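You operate a simulated robot arm through the tools that you are given. There is no shell and no other tool.

You run a simulated robot arm. Do the job below in one go: nothing can be reset, and whatever is moved stays where it is left.

JOB
Move each clip one peg higher and free the star knob.
Fine: purple to the top peg, green to the third, blue to the second; the winder stays locked out.

Only the result counts: the job must be done as asked and must still hold three seconds after the hand-in. Knocking over, shifting, dropping, spilling or breaking anything else fails it.

ROBOT AND FRAMES
A 6-joint arm with a two-finger parallel gripper, fixed in place. Base frame: the origin is at the foot of the arm, x ahead of it, y to its left, z up. Readings come in mm, degrees, newtons and seconds.
With the tool pointing down near the work surface it reaches from about 580 to 940 mm from the base axis. Its first joint turns from -149.0 to 149.0 degrees. Payload 3.43 kg.
Tool frame: the origin (TCP) lies between the finger pads and is the grasp point; the fingertips stand 34 mm ahead of it; z points along the fingers, y is the line along which they close. The gripper opens to 128 mm. The fingers are 24 mm wide and 12 mm thick; the gripper's body (48 by 130 mm) begins 96 mm behind the TCP.
Orientation is that of the tool frame in the base frame, as a unit quaternion [x, y, z, w]. With the fingers straight down and closing along the base's y, the tool's x points along the base's -x, its y along +y and its z along -z.

CONTROLS
- The arm moves only by the tool nudge_tool. Its argument "increments" is a list of rows, each a list of 3 entries, a list of its own where there are three numbers: the closure, from 0 (fully open) to 1 (shut), then the shift along the tool's x, y, z in cm, then the turn, a rotation vector about the tool's x, y, z in degrees. In form: [[gripper, [x, y, z], [wx, wy, wz]], ...]. A call has 1 to 20 rows; each row shifts and turns the commanded pose from where the row before left it, along the tool's axes as they then stand. Each row takes 0.2 s and may step no farther than 50 mm and 8.6 degrees from the row before; otherwise, or with a gripper value out of range, the whole call is refused. Where a pose cannot be reached the arm comes as near as it can. A force on the tool above 40 N (or 10 N above the force at the start of the call, whichever is more), or a blocked arm, ends the call early, and 0.2 s more pass. Each finger travels about 108 mm/s and halts on what it meets, pressing with about 32 N; the grip force reading is that of the motor and also rises with nothing between the fingers. The clock runs only during rows and for 0.2 s after the last one: add rows that do not move to give the fingers time. The reply holds the time, the measured pose of the TCP, the force on the tool along the base axes, the opening and the grip force, in the units named above and with some noise, with the torque about the TCP (base axes, N m) and any sound that the robot's microphone picked up.
- Cameras (640 x 400 px; columns grow to the right, rows downward): "scene" is fixed at [401.3, 650.3, 1678.4]; the picture's right is [-1.00, 0.03, 0.00], its down [0.01, 0.42, -0.91] and it looks along [-0.02, -0.91, -0.42] (base axes); focal length 319 px, centre (320, 200). "wrist" rides on the gripper at [76, -11, -160] in the tool frame; the picture's right is [0.15, 0.99, 0.00], its down [-0.88, 0.13, -0.46] and it looks along [-0.45, 0.07, 0.89] (tool axes); focal length 234 px, centre (320, 200). There is no depth. A picture from a camera that has moved, and an enlarged one, comes with that camera's place and axes in the base frame and with its lens.
- camera(camera): a new picture of that camera. No time passes.
- slide_trunk(by): slides the trunk up (or, below 0, down) by that many mm; the arm rides with it, the base frame stays. It gives what a move gives, with no picture.
- zoom(camera, box): a new picture of the part [left, top, right, bottom] of that camera's present view, enlarged. No time passes.
- finish_job(): hands the job in; it is judged then, once.

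Places have to be worked out from the pictures, the camera data and where the tool is seen. Open the gripper and draw the arm clear of the work before you hand the job in, unless the task says otherwise.

The tools are called after "Request:" by a JSON object that holds its "op" and its "data". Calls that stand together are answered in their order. nudge_tool: Moves the arm, as the interface text tells. Its arguments: {"type":"object","properties":{"increments":{"type":"array"}},"required":["increments"]} The other tools are called the same way: slide_trunk (by) slides the trunk up or down; camera (camera) takes a picture; zoom (camera, box) takes an enlarged picture of a part of a camera's view; finish_job () hands the job in.

At the start:

```text
t: 0.0
eef_pos: [324.2, -604.2, 1164.1]
ee_rot: [0.001, 1.0, 0.0, 0.0]
wrist_force: [-0.2, -0.1, 1.1]
wrist_torque: [0.0, 0.01, 0.01]
gripper_width: 128.1
finger_force: 0.0
trunk travel left (down, up): [-675.0, 35.0]
```

scene: 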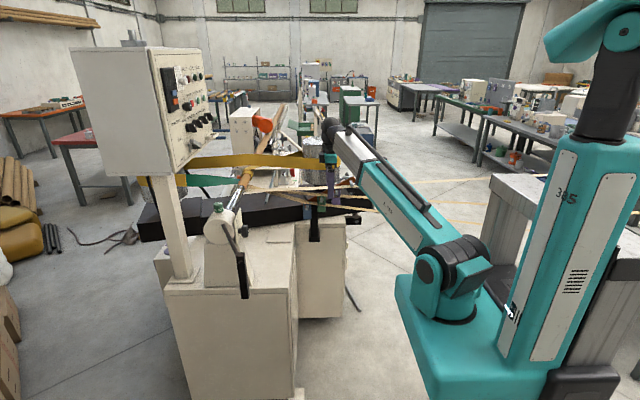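
wrist: 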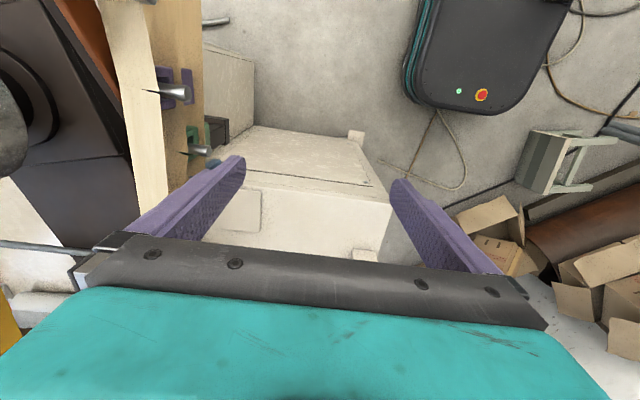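

I'll start by looking closely at the scene and wrist views to find the pegs, clips, and the knob.

Request:
{"op": "zoom", "data": {"camera": "scene", "box": [130, 80, 400, 260]}}

Request:
{"op": "zoom", "data": {"camera": "wrist", "box": [80, 0, 280, 200]}}

Request:
{"op": "zoom", "data": {"camera": "scene", "box": [280, 120, 380, 240]}}

```text
2.22 times, centred on (265, 170) of scene
camera zoom: at [401.3, 650.3, 1678.4], right [-1.0, 0.03, 0.0], down [0.01, 0.42, -0.91], along [-0.02, -0.91, -0.42], focal length 709 px, centre (442, 267)
```

zoom: 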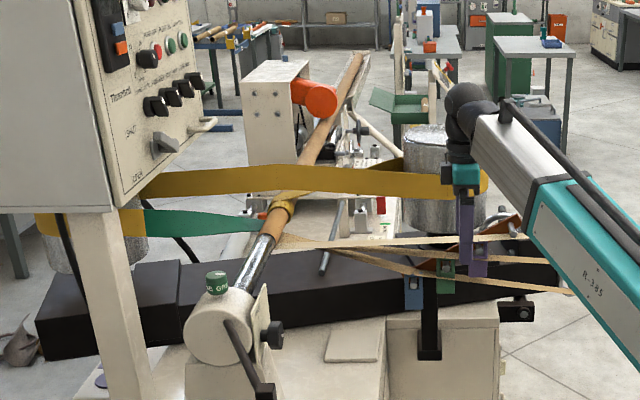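

```text
2.00 times, centred on (180, 100) of wrist
camera zoom: at [248.7, -616.1, 1324.9], right [-0.15, 0.99, 0.0], down [0.88, 0.13, 0.46], along [0.45, 0.07, -0.89], focal length 468 px, centre (600, 400)
```

zoom: 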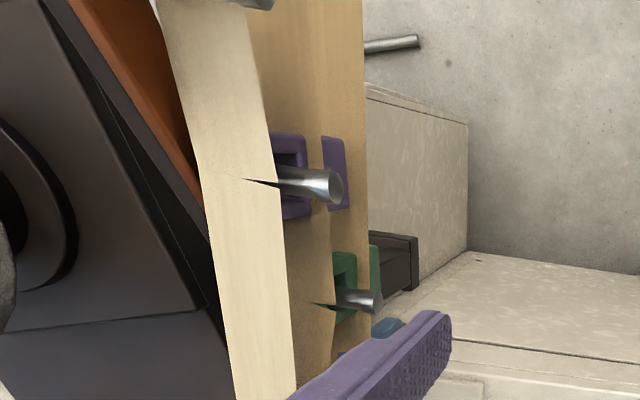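

```text
3.33 times, centred on (330, 180) of scene
camera zoom: at [401.3, 650.3, 1678.4], right [-1.0, 0.03, 0.0], down [0.01, 0.42, -0.91], along [-0.02, -0.91, -0.42], focal length 1064 px, centre (287, 267)
```

zoom: 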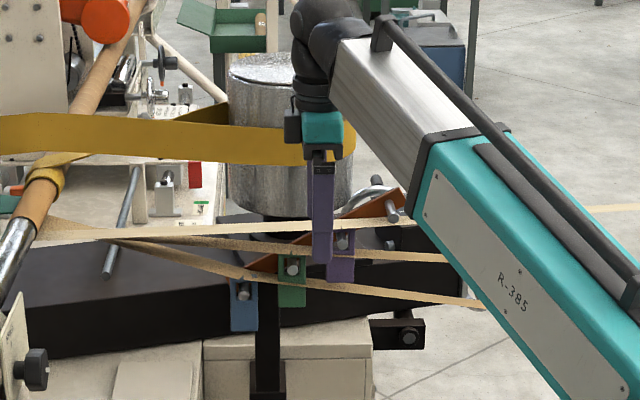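

The pegs seem to sit around y≈-745, climbing towards -x. I'm zooming in further to find out what the clips hold and where the star knob is.

Request:
{"op": "zoom", "data": {"camera": "scene", "box": [300, 165, 350, 225]}}

Request:
{"op": "zoom", "data": {"camera": "scene", "box": [195, 190, 285, 300]}}

Request:
{"op": "zoom", "data": {"camera": "scene", "box": [330, 160, 380, 240]}}

Request:
{"op": "zoom", "data": {"camera": "wrist", "box": [120, 50, 240, 170]}}

Request:
{"op": "zoom", "data": {"camera": "scene", "box": [150, 50, 250, 170]}}

```text
6.67 times, centred on (325, 195) of scene
camera zoom: at [401.3, 650.3, 1678.4], right [-1.0, 0.03, 0.0], down [0.01, 0.42, -0.91], along [-0.02, -0.91, -0.42], focal length 2128 px, centre (287, 233)
```

zoom: 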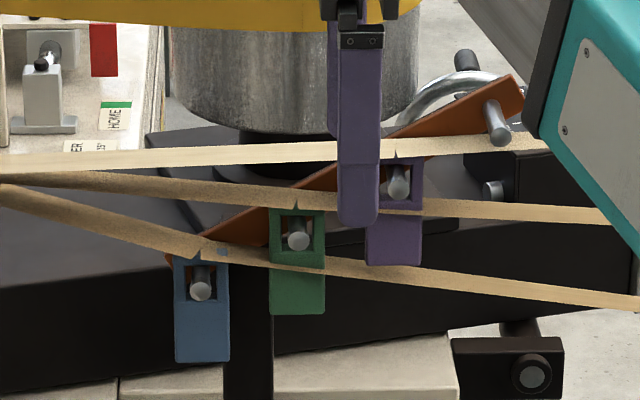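

```text
3.64 times, centred on (240, 245) of scene
camera zoom: at [401.3, 650.3, 1678.4], right [-1.0, 0.03, 0.0], down [0.01, 0.42, -0.91], along [-0.02, -0.91, -0.42], focal length 1160 px, centre (611, 36)
```

zoom: 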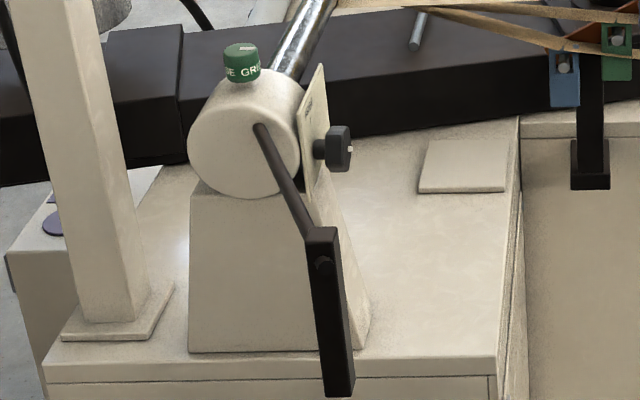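

```text
5.00 times, centred on (355, 200) of scene
camera zoom: at [401.3, 650.3, 1678.4], right [-1.0, 0.03, 0.0], down [0.01, 0.42, -0.91], along [-0.02, -0.91, -0.42], focal length 1596 px, centre (145, 200)
```

zoom: 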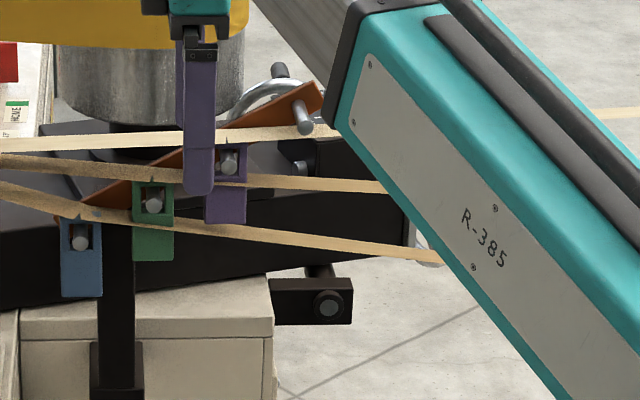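

```text
3.33 times, centred on (180, 110) of wrist
camera zoom: at [248.7, -616.1, 1324.9], right [-0.15, 0.99, 0.0], down [0.88, 0.13, 0.46], along [0.45, 0.07, -0.89], focal length 781 px, centre (787, 500)
```

zoom: 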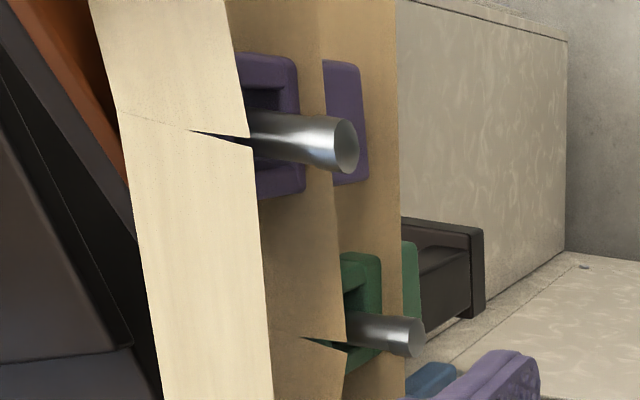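

```text
3.33 times, centred on (200, 110) of scene
camera zoom: at [401.3, 650.3, 1678.4], right [-1.0, 0.03, 0.0], down [0.01, 0.42, -0.91], along [-0.02, -0.91, -0.42], focal length 1064 px, centre (720, 500)
```

zoom: 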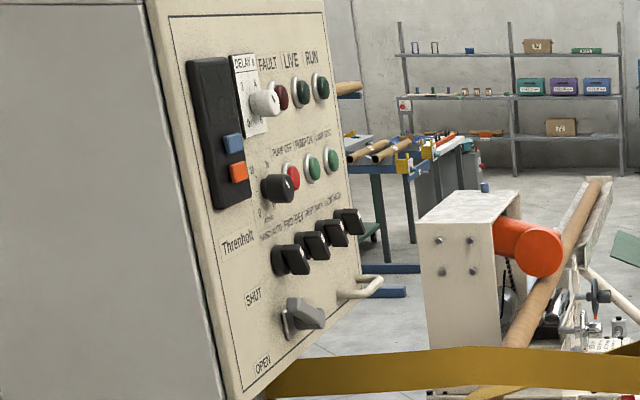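

The clips look like windowed plates hanging on pegs that point to +y, so a horizontal approach along -y should suit them. First I'll back away from the machine, then turn the tool horizontal with the camera on top so I can look at it from the front.

Request:
{"op": "nudge_tool", "data": {"increments": [[0, [0, 3, -1], [0, 0, 0]], [0, [0, 3, -1], [0, 0, 0]], [0, [0, 3, -1], [0, 0, 0]], [0, [0, 3, -1], [0, 0, 0]], [0, [0, 0, 0], [4.62, 4.62, -4.62]], [0, [0, 0, 0], [4.62, 4.62, -4.62]], [0, [0, 0, 0], [4.62, 4.62, -4.62]], [0, [0, 0, 0], [4.62, 4.62, -4.62]], [0, [0, 0, 0], [4.62, 4.62, -4.62]], [0, [0, 0, 0], [0, 0, 0]]]}}

```text
t: 2.2
eef_pos: [323.6, -483.5, 1204.5]
ee_rot: [-0.197, 0.939, -0.198, -0.199]
wrist_force: [0.3, 1.3, 0.2]
wrist_torque: [0.01, 0.04, 0.0]
gripper_width: 128.2
finger_force: 0.0
trunk travel left (down, up): [-675.0, 35.0]
```

The pose is tracking well, so I'll continue with the remaining 80° of rotation.

Request:
{"op": "nudge_tool", "data": {"increments": [[0, [0, 0, 0], [4.62, 4.62, -4.62]], [0, [0, 0, 0], [4.62, 4.62, -4.62]], [0, [0, 0, 0], [4.62, 4.62, -4.62]], [0, [0, 0, 0], [4.62, 4.62, -4.62]], [0, [0, 0, 0], [4.62, 4.62, -4.62]], [0, [0, 0, 0], [4.62, 4.62, -4.62]], [0, [0, 0, 0], [4.62, 4.62, -4.62]], [0, [0, 0, 0], [4.62, 4.62, -4.62]], [0, [0, 0, 0], [4.62, 4.62, -4.62]], [0, [0, 0, 0], [4.62, 4.62, -4.62]], [0, [0, 0, 0], [0, 0, 0]]]}}

Request:
{"op": "camera", "data": {"camera": "scene"}}

Request:
{"op": "camera", "data": {"camera": "wrist"}}

```text
t: 4.6
eef_pos: [449.1, -584.5, 1239.1]
ee_rot: [0.499, -0.501, 0.499, 0.501]
wrist_force: [0.7, -0.6, 0.5]
wrist_torque: [0.01, -0.01, 0.01]
gripper_width: 127.8
finger_force: 0.0
out of reach, approached as far as the arm can: row 2, 3, 4, 5, 6, 7, 8, 9, 10
trunk travel left (down, up): [-675.0, 35.0]
```

```text
taken
```

scene: 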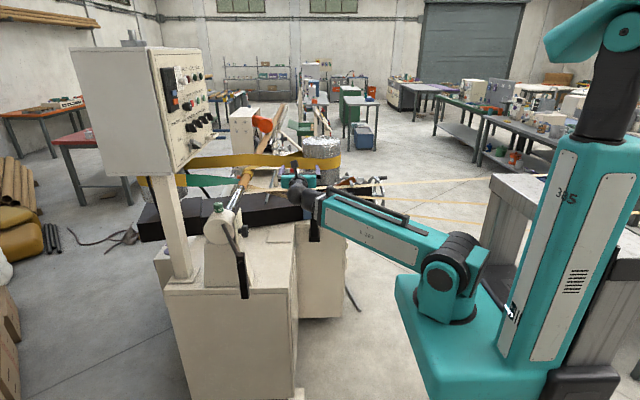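

```text
taken
camera wrist: at [459.9, -425.6, 1315.1], right [-0.99, 0.0, 0.15], down [-0.13, 0.45, -0.88], along [-0.07, -0.89, -0.45], focal length 234 px, centre (320, 200)
```

wrist: 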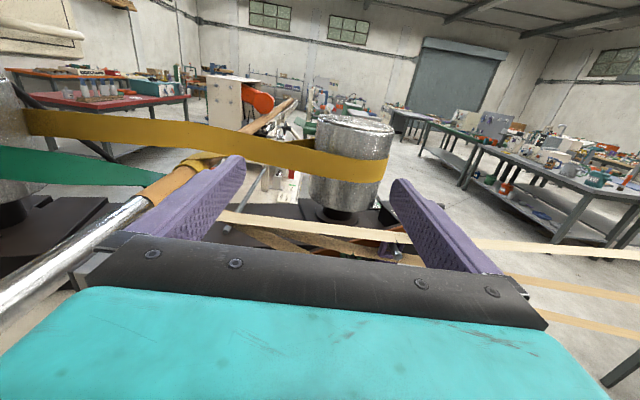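

The tool is horizontal, but the arm stopped at its reach limit, around (449,-585,1239). I'll make a small test shift away from the mandrel (tool +y is base -x) to see whether the commanded pose re-anchored.

Request:
{"op": "nudge_tool", "data": {"increments": [[0, [0, 2, 0], [0, 0, 0]], [0, [0, 0, 0], [0, 0, 0]]]}}

Request:
{"op": "zoom", "data": {"camera": "wrist", "box": [200, 180, 460, 280]}}

Request:
{"op": "zoom", "data": {"camera": "scene", "box": [260, 130, 400, 240]}}

```text
t: 5.2
eef_pos: [438.5, -595.9, 1239.9]
ee_rot: [0.499, -0.501, 0.499, 0.501]
wrist_force: [0.1, 0.4, 1.5]
wrist_torque: [0.0, -0.01, 0.01]
gripper_width: 128.1
finger_force: 0.0
out of reach, approached as far as the arm can: row 1
trunk travel left (down, up): [-675.0, 35.0]
```

```text
2.46 times, centred on (330, 230) of wrist
camera zoom: at [450.8, -436.0, 1316.2], right [-0.99, 0.0, 0.15], down [-0.13, 0.46, -0.88], along [-0.07, -0.89, -0.45], focal length 576 px, centre (295, 126)
```

zoom: 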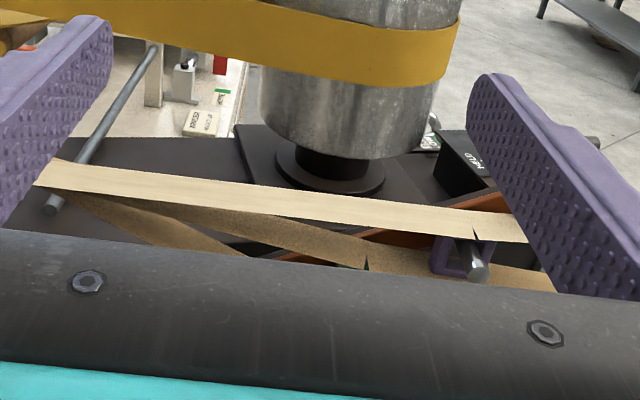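

```text
3.64 times, centred on (330, 185) of scene
camera zoom: at [401.3, 650.3, 1678.4], right [-1.0, 0.03, 0.0], down [0.01, 0.42, -0.91], along [-0.02, -0.91, -0.42], focal length 1160 px, centre (284, 254)
```

zoom: 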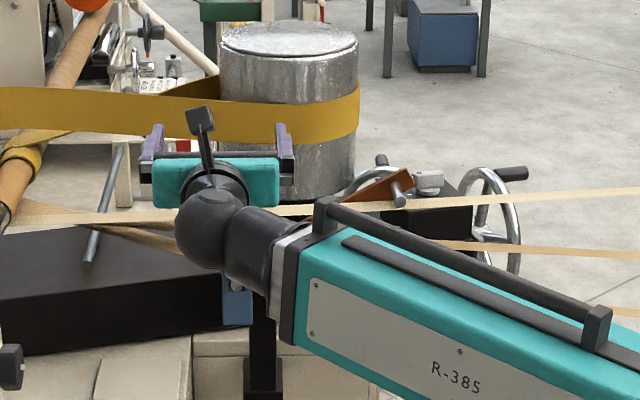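

The commanded pose does re-anchor. The limit looks like a minimum boom length of about 604 mm from shoulder to wrist centre, so a lower trunk will let me work horizontally here. I'll raise the tool 400 mm and then slide the trunk down 400 mm.

Request:
{"op": "nudge_tool", "data": {"increments": [[0, [4, 0, 0], [0, 0, 0]], [0, [4.5, 0, 0], [0, 0, 0]], [0, [4.5, 0, 0], [0, 0, 0]], [0, [4.5, 0, 0], [0, 0, 0]], [0, [4.5, 0, 0], [0, 0, 0]], [0, [4.5, 0, 0], [0, 0, 0]], [0, [4.5, 0, 0], [0, 0, 0]], [0, [4.5, 0, 0], [0, 0, 0]], [0, [4.5, 0, 0], [0, 0, 0]], [0, [0, 0, 0], [0, 0, 0]]]}}

Request:
{"op": "camera", "data": {"camera": "scene"}}

```text
t: 7.4
eef_pos: [439.4, -594.5, 1640.3]
ee_rot: [0.501, -0.499, 0.5, 0.5]
wrist_force: [0.2, 0.7, -0.5]
wrist_torque: [0.01, -0.01, 0.03]
gripper_width: 128.1
finger_force: 0.0
trunk travel left (down, up): [-675.0, 35.0]
```

```text
taken
```

scene: 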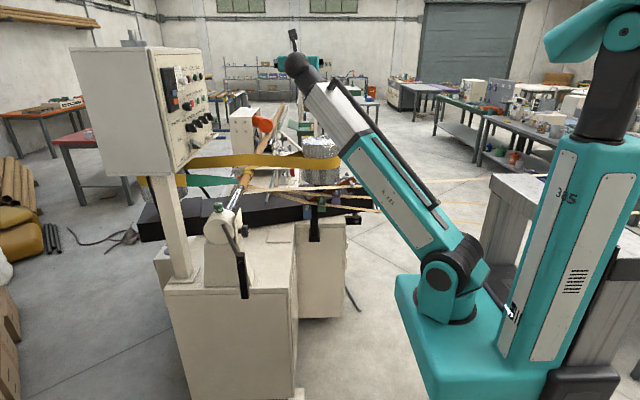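

The arm is clear of the clips now, so I'll zoom in on them from the scene camera.

Request:
{"op": "zoom", "data": {"camera": "scene", "box": [290, 170, 370, 220]}}

Request:
{"op": "zoom", "data": {"camera": "scene", "box": [300, 190, 364, 250]}}

Request:
{"op": "camera", "data": {"camera": "wrist"}}

```text
8.00 times, centred on (330, 195) of scene
camera zoom: at [401.3, 650.3, 1678.4], right [-1.0, 0.03, 0.0], down [0.01, 0.42, -0.91], along [-0.02, -0.91, -0.42], focal length 2553 px, centre (240, 240)
```

zoom: 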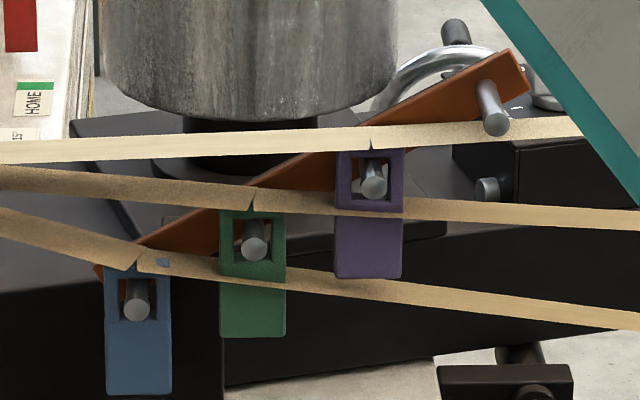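

```text
6.67 times, centred on (332, 220) of scene
camera zoom: at [401.3, 650.3, 1678.4], right [-1.0, 0.03, 0.0], down [0.01, 0.42, -0.91], along [-0.02, -0.91, -0.42], focal length 2128 px, centre (240, 67)
```

zoom: 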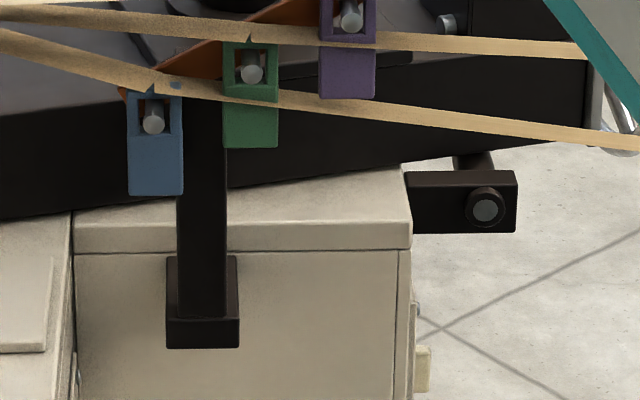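

```text
taken
camera wrist: at [451.1, -435.6, 1716.9], right [-0.99, 0.0, 0.15], down [-0.13, 0.46, -0.88], along [-0.07, -0.89, -0.45], focal length 234 px, centre (320, 200)
```

wrist: 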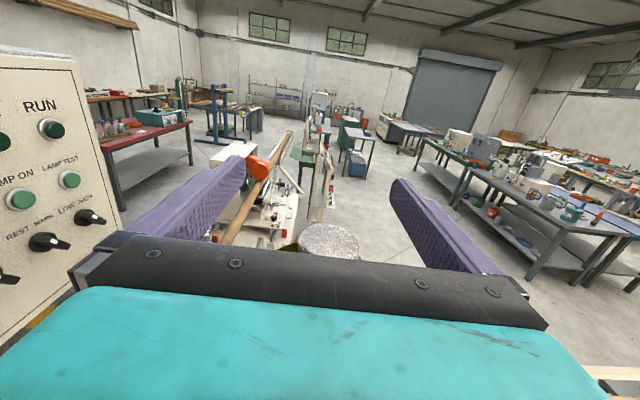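

The clips hang on windowed plates and the top peg is empty. I'll slide the trunk down 400 mm, which brings the tool back to about z=1240 with a lower shoulder.

Request:
{"op": "slide_trunk", "data": {"by": -400}}

Request:
{"op": "camera", "data": {"camera": "scene"}}

```text
t: 11.2
eef_pos: [439.1, -594.3, 1241.1]
ee_rot: [0.5, -0.499, 0.501, 0.5]
wrist_force: [0.4, 0.3, 0.2]
wrist_torque: [-0.01, -0.04, 0.01]
gripper_width: 128.2
finger_force: 0.0
trunk travel left (down, up): [-275.0, 435.0]
```

```text
taken
```

scene: 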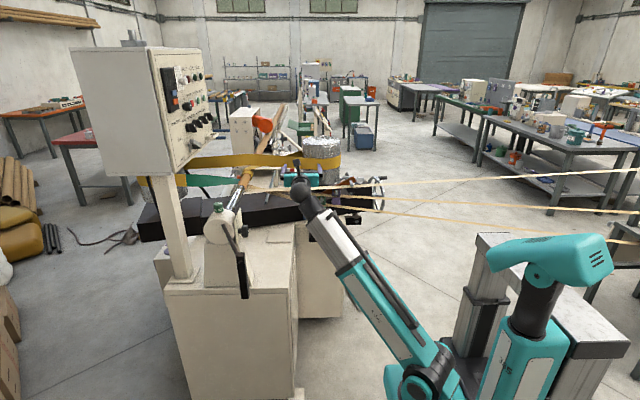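

The trunk is down. I'll move to about (340,-520,1150) so the wrist camera can look at the clips from in front, between the fingers.

Request:
{"op": "nudge_tool", "data": {"increments": [[0, [0, 2.5, -1.85], [0, 0, 0]], [0, [-2.3, 2.5, -1.85], [0, 0, 0]], [0, [-2.3, 2.5, -1.85], [0, 0, 0]], [0, [-2.3, 2.5, -1.85], [0, 0, 0]], [0, [-2.3, 0, 0], [0, 0, 0]], [0, [0, 0, 0], [0, 0, 0]]]}}

Request:
{"op": "camera", "data": {"camera": "wrist"}}

Request:
{"op": "zoom", "data": {"camera": "wrist", "box": [230, 120, 400, 240]}}

```text
t: 12.6
eef_pos: [339.7, -520.0, 1148.7]
ee_rot: [0.5, -0.5, 0.5, 0.5]
wrist_force: [-0.6, 0.0, -0.4]
wrist_torque: [-0.01, 0.0, -0.03]
gripper_width: 128.3
finger_force: 0.1
trunk travel left (down, up): [-275.0, 435.0]
```

```text
taken
camera wrist: at [351.0, -361.9, 1224.7], right [-0.99, 0.0, 0.15], down [-0.13, 0.46, -0.88], along [-0.07, -0.89, -0.45], focal length 234 px, centre (320, 200)
```

wrist: 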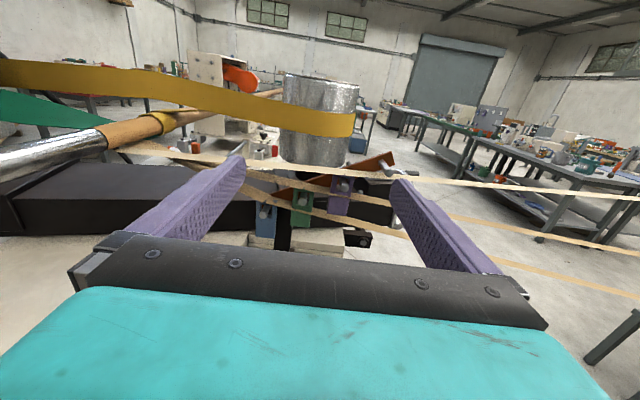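

```text
3.33 times, centred on (315, 180) of wrist
camera zoom: at [351.0, -361.9, 1224.7], right [-0.99, 0.0, 0.15], down [-0.13, 0.46, -0.88], along [-0.07, -0.89, -0.45], focal length 781 px, centre (337, 267)
```

zoom: 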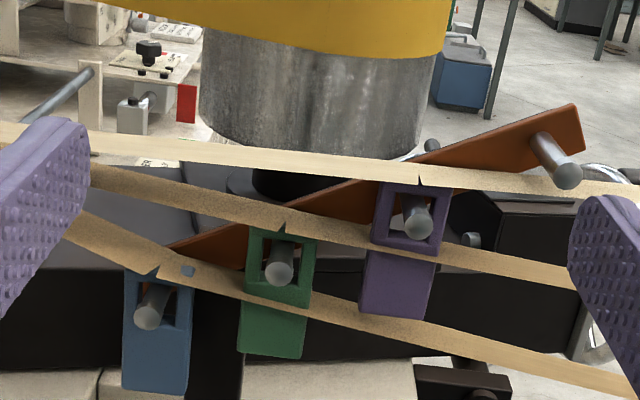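

The view is much clearer: the clips are vertical plates with a window over each peg, and paper strips pass close to them. I still can't see the star knob, so I'll check the area around the blue clip from closer and lower.

Request:
{"op": "nudge_tool", "data": {"increments": [[0, [0, -2.5, 1], [0, 0, 0]], [0, [-1.75, -2.5, 1], [0, 0, 0]], [0, [-1.75, -2.5, 1], [0, 0, 0]], [0, [-1.75, -2.5, 1], [0, 0, 0]], [0, [-1.75, 0, 0], [0, 0, 0]], [0, [0, 0, 0], [0, 0, 0]]]}}

Request:
{"op": "camera", "data": {"camera": "wrist"}}

Request:
{"op": "zoom", "data": {"camera": "wrist", "box": [230, 120, 410, 245]}}

```text
t: 14.0
eef_pos: [439.5, -559.7, 1078.1]
ee_rot: [0.5, -0.5, 0.5, 0.5]
wrist_force: [-0.2, -0.4, 0.7]
wrist_torque: [0.0, -0.01, 0.01]
gripper_width: 128.1
finger_force: 0.0
trunk travel left (down, up): [-275.0, 435.0]
```

```text
taken
camera wrist: at [451.4, -401.4, 1154.0], right [-0.99, 0.0, 0.15], down [-0.13, 0.46, -0.88], along [-0.07, -0.89, -0.45], focal length 234 px, centre (320, 200)
```

wrist: 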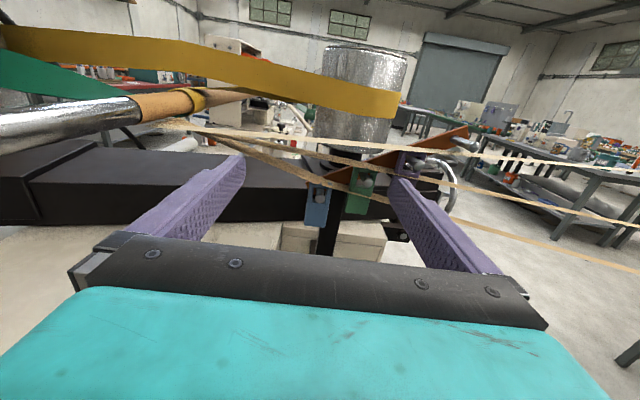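

```text
3.20 times, centred on (320, 182) of wrist
camera zoom: at [451.4, -401.4, 1154.0], right [-0.99, 0.0, 0.15], down [-0.13, 0.46, -0.88], along [-0.07, -0.89, -0.45], focal length 749 px, centre (320, 256)
```

zoom: 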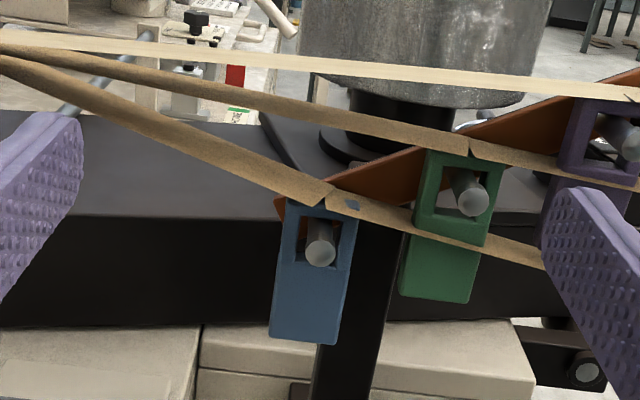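

The blue clip hangs in front of a black post. I'll move to the right and lower to look past the clips for the star knob.

Request:
{"op": "nudge_tool", "data": {"increments": [[0, [0, 3.5, -1.5], [0, 0, 0]], [0, [0, 3.5, -1.5], [0, 0, 0]], [0, [0, 4, 0], [0, 0, 0]], [0, [0, 4, 0], [0, 0, 0]], [0, [0, 4, 0], [0, 0, 0]], [0, [0, 4, 0], [0, 0, 0]], [0, [0, 0, 0], [0, 0, 0]]]}}

Request:
{"op": "camera", "data": {"camera": "wrist"}}

Request:
{"op": "zoom", "data": {"camera": "wrist", "box": [200, 120, 400, 245]}}

```text
t: 15.6
eef_pos: [258.7, -588.7, 1136.5]
ee_rot: [-0.5, 0.501, -0.499, -0.5]
wrist_force: [0.0, -0.4, 0.1]
wrist_torque: [0.0, -0.03, 0.0]
gripper_width: 128.3
finger_force: 0.1
out of reach, approached as far as the arm can: row 2, 3, 4, 5, 6
trunk travel left (down, up): [-275.0, 435.0]
```

```text
taken
camera wrist: at [271.3, -429.9, 1212.7], right [-0.99, 0.0, 0.15], down [-0.13, 0.46, -0.88], along [-0.07, -0.89, -0.45], focal length 234 px, centre (320, 200)
```

wrist: 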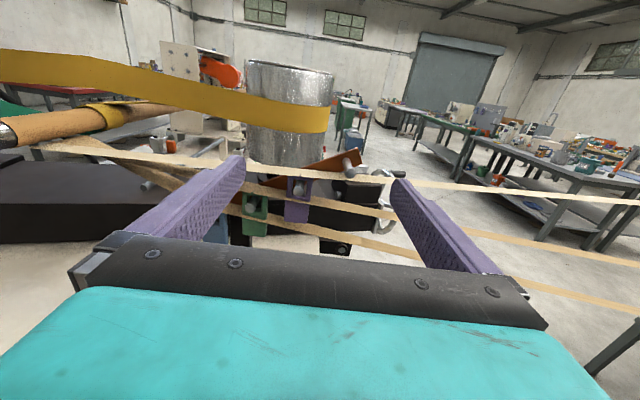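

```text
3.20 times, centred on (300, 182) of wrist
camera zoom: at [271.3, -429.9, 1212.7], right [-0.99, 0.0, 0.15], down [-0.13, 0.46, -0.88], along [-0.07, -0.89, -0.45], focal length 749 px, centre (384, 256)
```

zoom: 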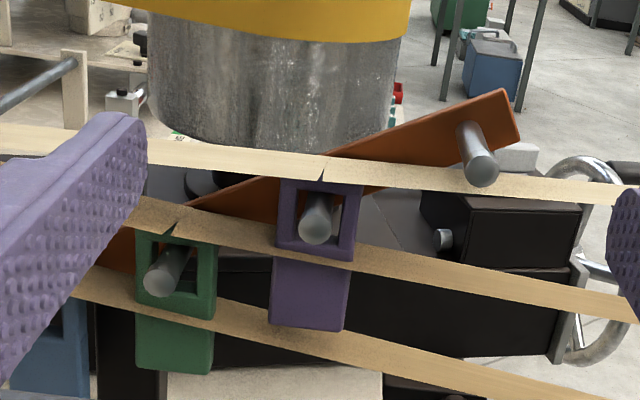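

The tool drifted because it reached the boom's minimum length, so I'll lower the trunk more before working here. Meanwhile I'm checking candidate knobs in the scene view.

Request:
{"op": "zoom", "data": {"camera": "scene", "box": [330, 165, 394, 205]}}

Request:
{"op": "zoom", "data": {"camera": "scene", "box": [200, 195, 264, 245]}}

Request:
{"op": "zoom", "data": {"camera": "scene", "box": [330, 195, 380, 235]}}

Request:
{"op": "zoom", "data": {"camera": "wrist", "box": [320, 140, 420, 260]}}

Request:
{"op": "zoom", "data": {"camera": "wrist", "box": [200, 190, 360, 260]}}

```text
10.00 times, centred on (362, 185) of scene
camera zoom: at [401.3, 650.3, 1678.4], right [-1.0, 0.03, 0.0], down [0.01, 0.42, -0.91], along [-0.02, -0.91, -0.42], focal length 3191 px, centre (-100, 350)
```

zoom: 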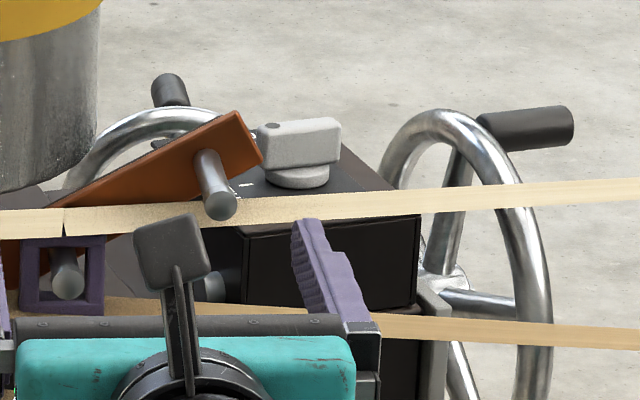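

```text
8.00 times, centred on (232, 220) of scene
camera zoom: at [401.3, 650.3, 1678.4], right [-1.0, 0.03, 0.0], down [0.01, 0.42, -0.91], along [-0.02, -0.91, -0.42], focal length 2553 px, centre (1024, 40)
```

zoom: 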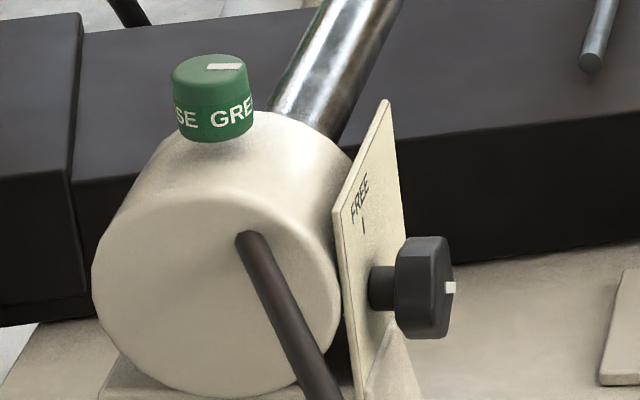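

```text
10.00 times, centred on (355, 215) of scene
camera zoom: at [401.3, 650.3, 1678.4], right [-1.0, 0.03, 0.0], down [0.01, 0.42, -0.91], along [-0.02, -0.91, -0.42], focal length 3191 px, centre (-30, 50)
```

zoom: 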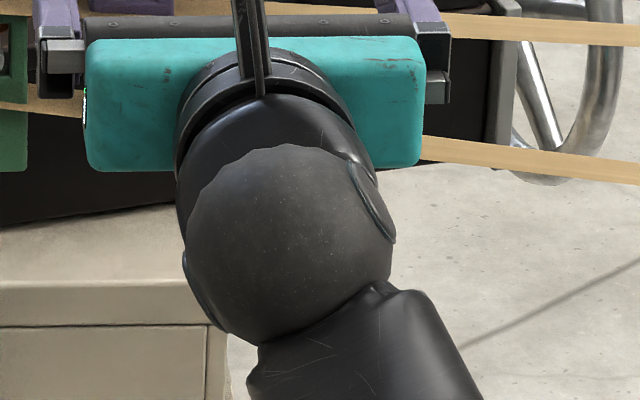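

```text
3.33 times, centred on (370, 200) of wrist
camera zoom: at [271.3, -429.9, 1212.7], right [-0.99, 0.0, 0.15], down [-0.13, 0.46, -0.88], along [-0.07, -0.89, -0.45], focal length 781 px, centre (153, 200)
```

zoom: 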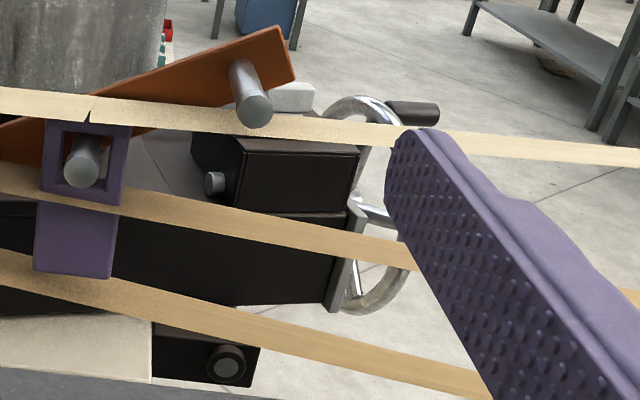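

```text
4.00 times, centred on (280, 225) of wrist
camera zoom: at [271.3, -429.9, 1212.7], right [-0.99, 0.0, 0.15], down [-0.13, 0.46, -0.88], along [-0.07, -0.89, -0.45], focal length 937 px, centre (480, 100)
```

zoom: 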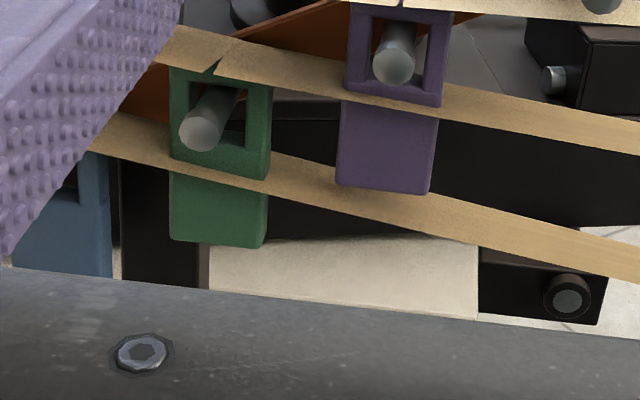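

I found the star knob: it's the black knob on the tailstock, next to a dial plate marked "FREE". Triangulating three wrist views puts the peg tips at about x=425/354/282/211, z=979/1020/1060/1102, y≈-751, and the clip plates at y≈-775. Next I raise the tool, lower the trunk 100 mm more for reach, and re-check.

Request:
{"op": "nudge_tool", "data": {"increments": [[0, [3, 0, 0], [0, 0, 0]], [0, [4, 0, 0], [0, 0, 0]], [0, [3, 0, 0], [0, 0, 0]], [0, [0, 0, 0], [0, 0, 0]]]}}

Request:
{"op": "slide_trunk", "data": {"by": -100}}

```text
t: 16.6
eef_pos: [257.8, -587.3, 1237.1]
ee_rot: [0.5, -0.5, 0.5, 0.499]
wrist_force: [-0.3, 0.5, -0.6]
wrist_torque: [0.02, -0.02, -0.03]
gripper_width: 127.6
finger_force: 0.1
trunk travel left (down, up): [-275.0, 435.0]
```

```text
t: 18.0
eef_pos: [258.4, -588.0, 1135.9]
ee_rot: [-0.5, 0.501, -0.499, -0.5]
wrist_force: [-0.7, -0.8, 0.3]
wrist_torque: [0.02, 0.0, 0.02]
gripper_width: 128.1
finger_force: 0.0
trunk travel left (down, up): [-175.0, 535.0]
```

Now I'll move to a pre-grasp position in front of the purple tab, about (281,-660,1011), with the fingers part-closed to about 56 mm so they clear the green clip.

Request:
{"op": "nudge_tool", "data": {"increments": [[0.56, [-3.1, -0.56, 0], [0, 0, 0]], [0.56, [-3.1, -0.56, 0], [0, 0, 0]], [0.56, [-3.1, -0.56, 0], [0, 0, 0]], [0.56, [-3.1, -0.56, 0], [0, 0, 0]], [0.56, [0, 0, 2.4], [0, 0, 0]], [0.56, [0, 0, 2.4], [0, 0, 0]], [0.56, [0, 0, 2.4], [0, 0, 0]], [0.56, [0, 0, 0], [0, 0, 0]]]}}

Request:
{"op": "camera", "data": {"camera": "wrist"}}

Request:
{"op": "zoom", "data": {"camera": "wrist", "box": [220, 80, 420, 240]}}

Request:
{"op": "zoom", "data": {"camera": "scene", "box": [280, 150, 380, 240]}}

```text
t: 19.8
eef_pos: [283.7, -665.0, 1015.1]
ee_rot: [0.5, -0.5, 0.5, 0.5]
wrist_force: [0.2, -0.8, -0.8]
wrist_torque: [0.02, 0.01, -0.02]
gripper_width: 56.4
finger_force: 0.1
out of reach, approached as far as the arm can: row 4
trunk travel left (down, up): [-175.0, 535.0]
```

```text
taken
camera wrist: at [295.3, -506.0, 1091.7], right [-0.99, 0.0, 0.15], down [-0.13, 0.46, -0.88], along [-0.07, -0.89, -0.45], focal length 234 px, centre (320, 200)
```

wrist: 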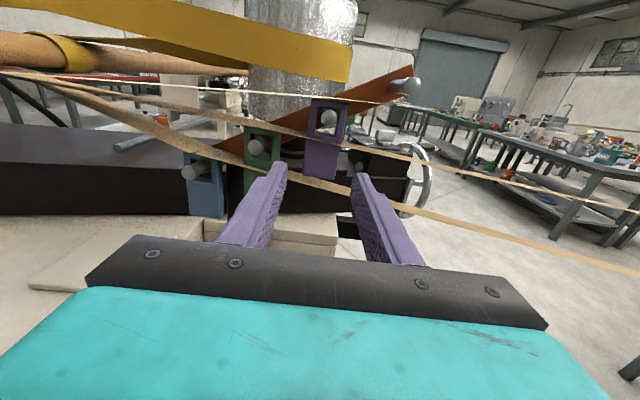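

```text
2.50 times, centred on (320, 160) of wrist
camera zoom: at [295.3, -506.0, 1091.7], right [-0.99, 0.0, 0.15], down [-0.13, 0.46, -0.88], along [-0.07, -0.89, -0.45], focal length 585 px, centre (320, 300)
```

zoom: 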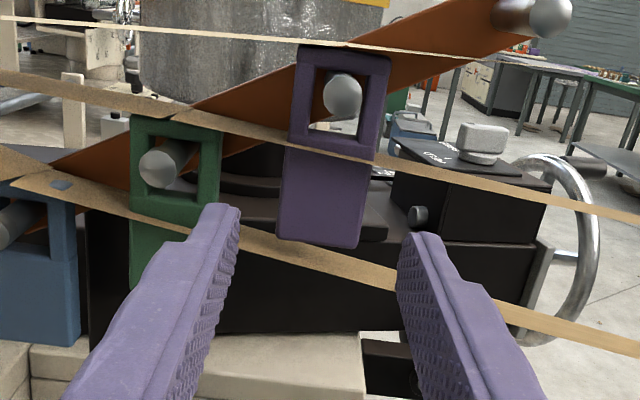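

```text
4.44 times, centred on (330, 195) of scene
camera zoom: at [401.3, 650.3, 1678.4], right [-1.0, 0.03, 0.0], down [0.01, 0.42, -0.91], along [-0.02, -0.91, -0.42], focal length 1418 px, centre (276, 222)
```

zoom: 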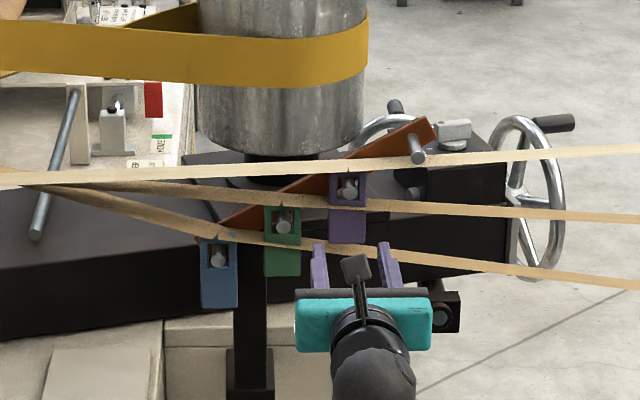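

From the close view, the purple plate spans x≈261–301 and z≈986–1073 at y≈-773. The tab lies between strip 2 (z≈1030) and strip 3 (z≈979). I'll line up at x=281, z=1007 and advance partway, then check.

Request:
{"op": "nudge_tool", "data": {"increments": [[0.56, [-0.8, 0.27, 0], [0, 0, 0]], [0.56, [0, 0, 2.0], [0, 0, 0]], [0.56, [0, 0, 2.0], [0, 0, 0]], [0.56, [0, 0, 1.2], [0, 0, 0]], [0.56, [0, 0, 0], [0, 0, 0]]]}}

Request:
{"op": "zoom", "data": {"camera": "wrist", "box": [220, 80, 420, 240]}}

Request:
{"op": "zoom", "data": {"camera": "scene", "box": [300, 170, 360, 220]}}

```text
t: 21.0
eef_pos: [280.5, -716.0, 1007.7]
ee_rot: [0.5, -0.5, 0.5, 0.5]
wrist_force: [-0.1, -1.0, 0.3]
wrist_torque: [-0.01, -0.05, -0.01]
gripper_width: 56.1
finger_force: 0.0
trunk travel left (down, up): [-175.0, 535.0]
```

```text
2.50 times, centred on (320, 160) of wrist
camera zoom: at [292.5, -557.5, 1084.1], right [-0.99, 0.0, 0.15], down [-0.13, 0.46, -0.88], along [-0.07, -0.89, -0.45], focal length 585 px, centre (320, 300)
```

zoom: 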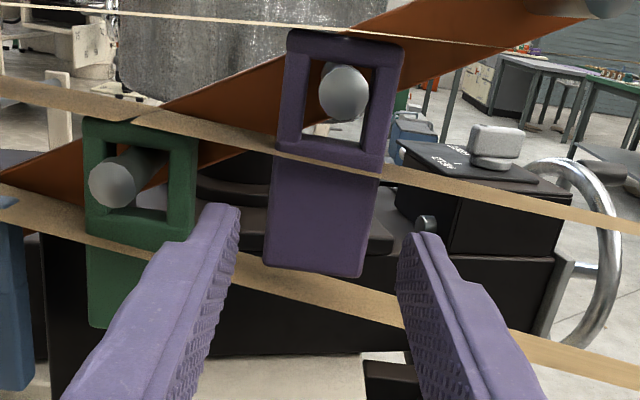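

```text
8.00 times, centred on (330, 195) of scene
camera zoom: at [401.3, 650.3, 1678.4], right [-1.0, 0.03, 0.0], down [0.01, 0.42, -0.91], along [-0.02, -0.91, -0.42], focal length 2553 px, centre (240, 240)
```

zoom: 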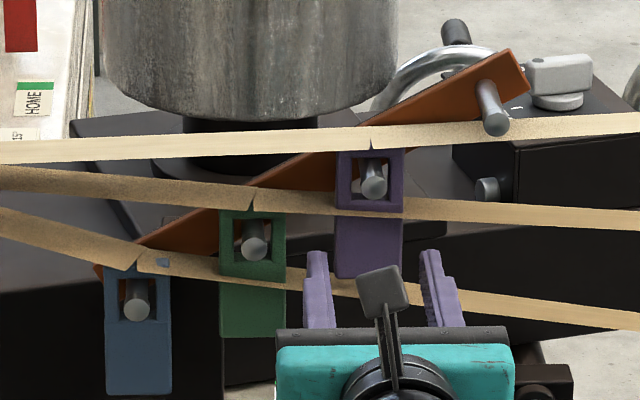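

Everything lines up: the plate is centred at x≈281 and the fingers sit between the strips. I'll advance 41 mm and close on the purple tab.

Request:
{"op": "nudge_tool", "data": {"increments": [[0.56, [0, 0.05, 1.4], [0, 0, 0]], [0.56, [0, 0, 1.4], [0, 0, 0]], [0.56, [0, 0, 1.3], [0, 0, 0]], [0.56, [0, 0, 0], [0, 0, 0]]]}}

Request:
{"op": "zoom", "data": {"camera": "wrist", "box": [220, 80, 420, 240]}}

Request:
{"op": "zoom", "data": {"camera": "scene", "box": [300, 170, 360, 220]}}

```text
t: 22.0
eef_pos: [280.2, -756.6, 1008.1]
ee_rot: [0.501, -0.5, 0.5, 0.499]
wrist_force: [-0.1, 0.0, -0.3]
wrist_torque: [0.0, 0.0, 0.0]
gripper_width: 56.2
finger_force: 0.0
trunk travel left (down, up): [-175.0, 535.0]
```

```text
2.50 times, centred on (320, 160) of wrist
camera zoom: at [292.4, -598.4, 1083.9], right [-0.99, 0.0, 0.15], down [-0.13, 0.46, -0.88], along [-0.07, -0.89, -0.45], focal length 585 px, centre (320, 300)
```

zoom: 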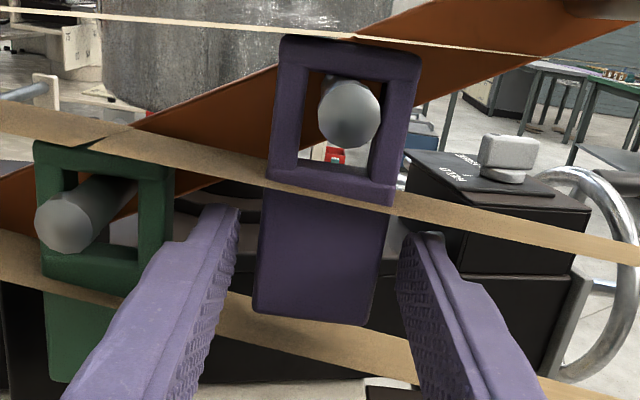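

```text
8.00 times, centred on (330, 195) of scene
camera zoom: at [401.3, 650.3, 1678.4], right [-1.0, 0.03, 0.0], down [0.01, 0.42, -0.91], along [-0.02, -0.91, -0.42], focal length 2553 px, centre (240, 240)
```

zoom: 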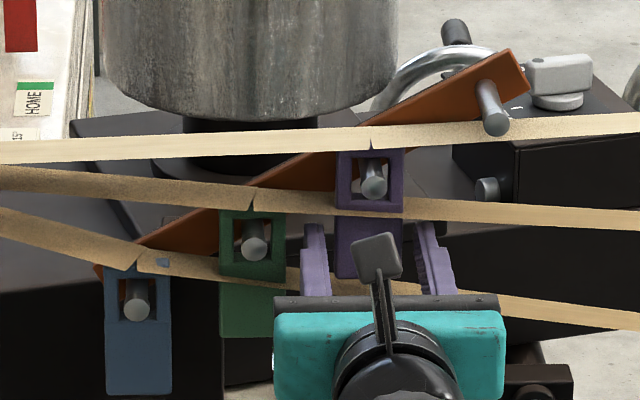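

The plate front is at y≈-776 and the fingertips are at -791. I'll go 4 mm further for a fuller grip and then close.

Request:
{"op": "nudge_tool", "data": {"increments": [[0.56, [0, -0.06, 0.4], [0, 0, 0]], [0.62, [0, 0, 0], [0, 0, 0]], [0.66, [0, 0, 0], [0, 0, 0]], [0.7, [0, 0, 0], [0, 0, 0]], [0.75, [0, 0, 0], [0, 0, 0]], [0.8, [0, 0, 0], [0, 0, 0]], [0.9, [0, 0, 0], [0, 0, 0]]]}}

Request:
{"op": "zoom", "data": {"camera": "wrist", "box": [220, 80, 420, 240]}}

```text
t: 23.6
eef_pos: [281.7, -761.2, 1006.2]
ee_rot: [-0.5, 0.501, -0.5, -0.5]
wrist_force: [-0.1, -0.3, -0.5]
wrist_torque: [0.03, 0.01, 0.01]
gripper_width: 41.0
finger_force: 32.2
trunk travel left (down, up): [-175.0, 535.0]
```

```text
2.50 times, centred on (320, 160) of wrist
camera zoom: at [292.7, -602.4, 1083.8], right [-0.99, 0.0, 0.15], down [-0.13, 0.46, -0.88], along [-0.07, -0.89, -0.45], focal length 585 px, centre (320, 300)
```

zoom: 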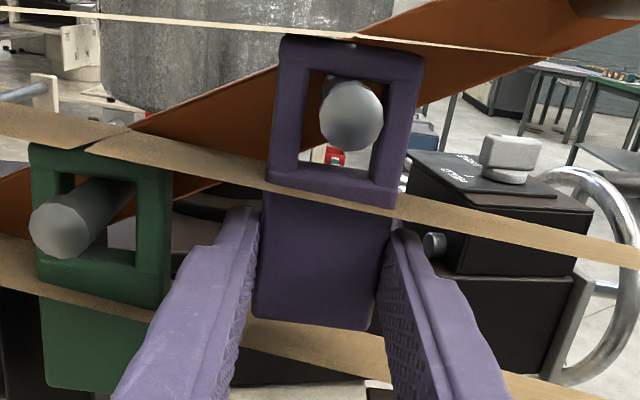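

I have a good grip: 41.0 mm opening at 32 N. I'll lift 7 mm to centre the peg in the window, then pull the clip straight off along +y by 50 mm.

Request:
{"op": "nudge_tool", "data": {"increments": [[0.9, [0.35, 0, 0], [0, 0, 0]], [0.9, [0.35, 0, 0], [0, 0, 0]], [0.9, [0, 0, 0], [0, 0, 0]], [0.9, [0, 0, -1], [0, 0, 0]], [0.9, [0, 0, -1], [0, 0, 0]], [0.9, [0, 0, -1.5], [0, 0, 0]], [0.9, [0, 0, -1.5], [0, 0, 0]], [0.9, [0, 0, 0], [0, 0, 0]]]}}

Request:
{"op": "zoom", "data": {"camera": "wrist", "box": [220, 80, 420, 240]}}

Request:
{"op": "zoom", "data": {"camera": "scene", "box": [300, 170, 360, 220]}}

```text
t: 25.4
eef_pos: [280.6, -710.7, 1014.6]
ee_rot: [0.5, -0.5, 0.5, 0.5]
wrist_force: [0.0, -0.6, -0.5]
wrist_torque: [-0.01, 0.02, -0.04]
gripper_width: 40.9
finger_force: 31.9
trunk travel left (down, up): [-175.0, 535.0]
```

```text
2.50 times, centred on (320, 160) of wrist
camera zoom: at [292.4, -552.3, 1091.0], right [-0.99, 0.0, 0.15], down [-0.13, 0.46, -0.88], along [-0.07, -0.89, -0.45], focal length 585 px, centre (320, 300)
```

zoom: 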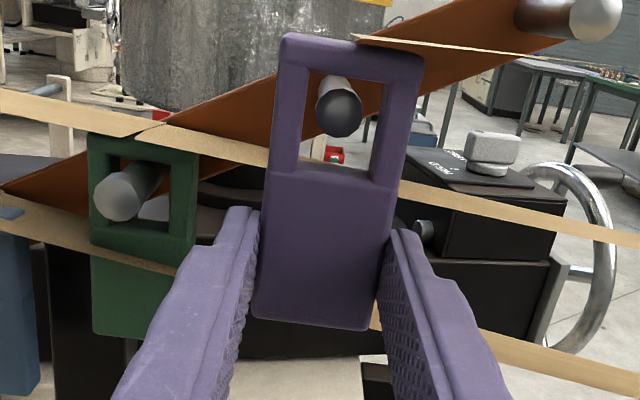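

```text
8.00 times, centred on (330, 195) of scene
camera zoom: at [401.3, 650.3, 1678.4], right [-1.0, 0.03, 0.0], down [0.01, 0.42, -0.91], along [-0.02, -0.91, -0.42], focal length 2553 px, centre (240, 240)
```

zoom: 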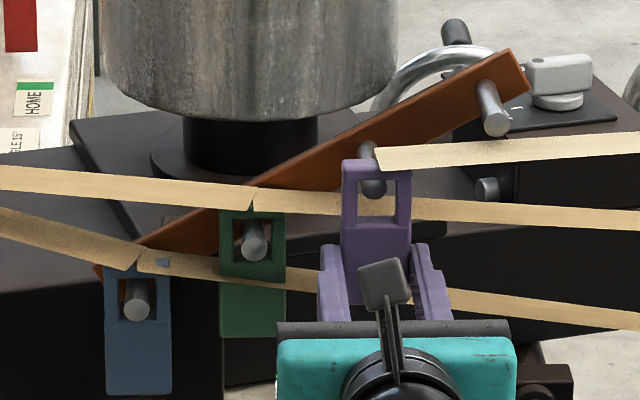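

The purple clip came off the peg cleanly, but the left part of strip 1 is no longer where it was. I want a wider view before going on.

Request:
{"op": "camera", "data": {"camera": "scene"}}

Request:
{"op": "camera", "data": {"camera": "wrist"}}

Request:
{"op": "zoom", "data": {"camera": "scene", "box": [180, 110, 380, 240]}}

```text
taken
```

scene: 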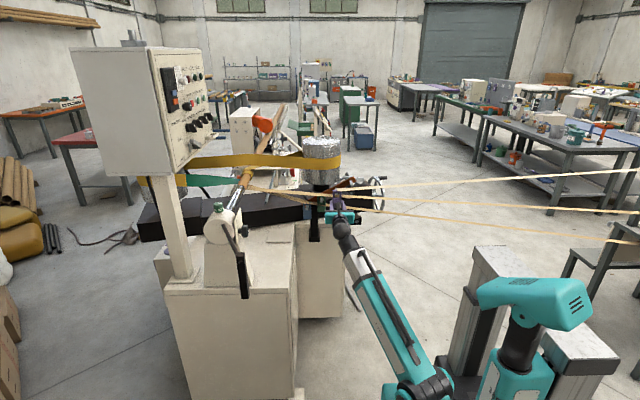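

```text
taken
camera wrist: at [292.4, -552.3, 1091.0], right [-0.99, 0.0, 0.15], down [-0.13, 0.46, -0.88], along [-0.07, -0.89, -0.45], focal length 234 px, centre (320, 200)
```

wrist: 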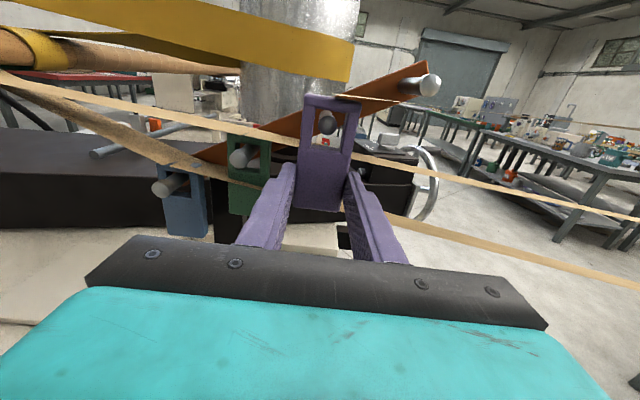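

```text
3.08 times, centred on (280, 175) of scene
camera zoom: at [401.3, 650.3, 1678.4], right [-1.0, 0.03, 0.0], down [0.01, 0.42, -0.91], along [-0.02, -0.91, -0.42], focal length 982 px, centre (443, 277)
```

zoom: 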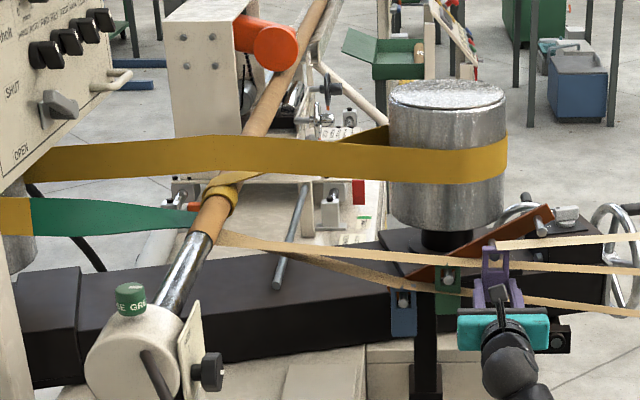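

No sound or force was reported; the strip segment seems to follow its clip. Pegs are evenly spaced by about (-71.7, +40.5), so I'll carry the purple clip along that offset in front of the top peg.

Request:
{"op": "nudge_tool", "data": {"increments": [[0.9, [2.05, 0, 0], [0, 0, 0]], [0.9, [2.0, 1.2, 0], [0, 0, 0]], [0.9, [0, 2.0, 0], [0, 0, 0]], [0.9, [0, 2.0, 0], [0, 0, 0]], [0.9, [0, 1.97, 0], [0, 0, 0]], [0.9, [0, 0, 0], [0, 0, 0]]]}}

Request:
{"op": "zoom", "data": {"camera": "wrist", "box": [220, 60, 420, 220]}}

Request:
{"op": "zoom", "data": {"camera": "scene", "box": [310, 160, 370, 210]}}

```text
t: 26.8
eef_pos: [209.1, -711.1, 1054.0]
ee_rot: [0.499, -0.5, 0.5, 0.501]
wrist_force: [0.3, 0.4, -0.3]
wrist_torque: [0.0, 0.0, -0.04]
gripper_width: 41.0
finger_force: 31.8
trunk travel left (down, up): [-175.0, 535.0]
```

```text
2.50 times, centred on (320, 140) of wrist
camera zoom: at [220.5, -552.1, 1131.8], right [-0.99, 0.0, 0.15], down [-0.13, 0.46, -0.88], along [-0.07, -0.89, -0.45], focal length 585 px, centre (320, 350)
```

zoom: 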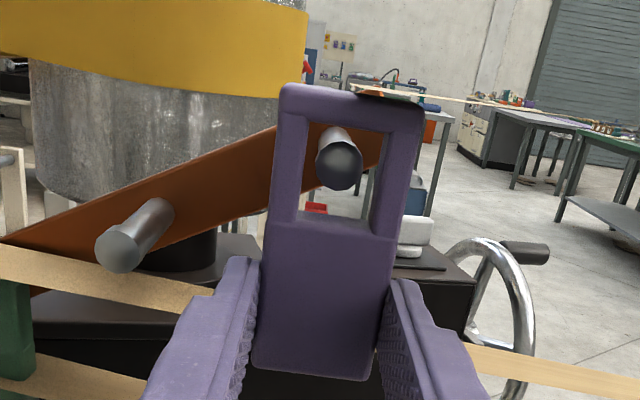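

```text
8.00 times, centred on (340, 185) of scene
camera zoom: at [401.3, 650.3, 1678.4], right [-1.0, 0.03, 0.0], down [0.01, 0.42, -0.91], along [-0.02, -0.91, -0.42], focal length 2553 px, centre (160, 320)
```

zoom: 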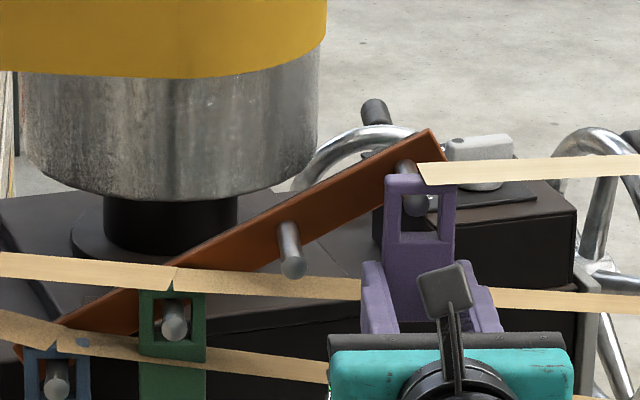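

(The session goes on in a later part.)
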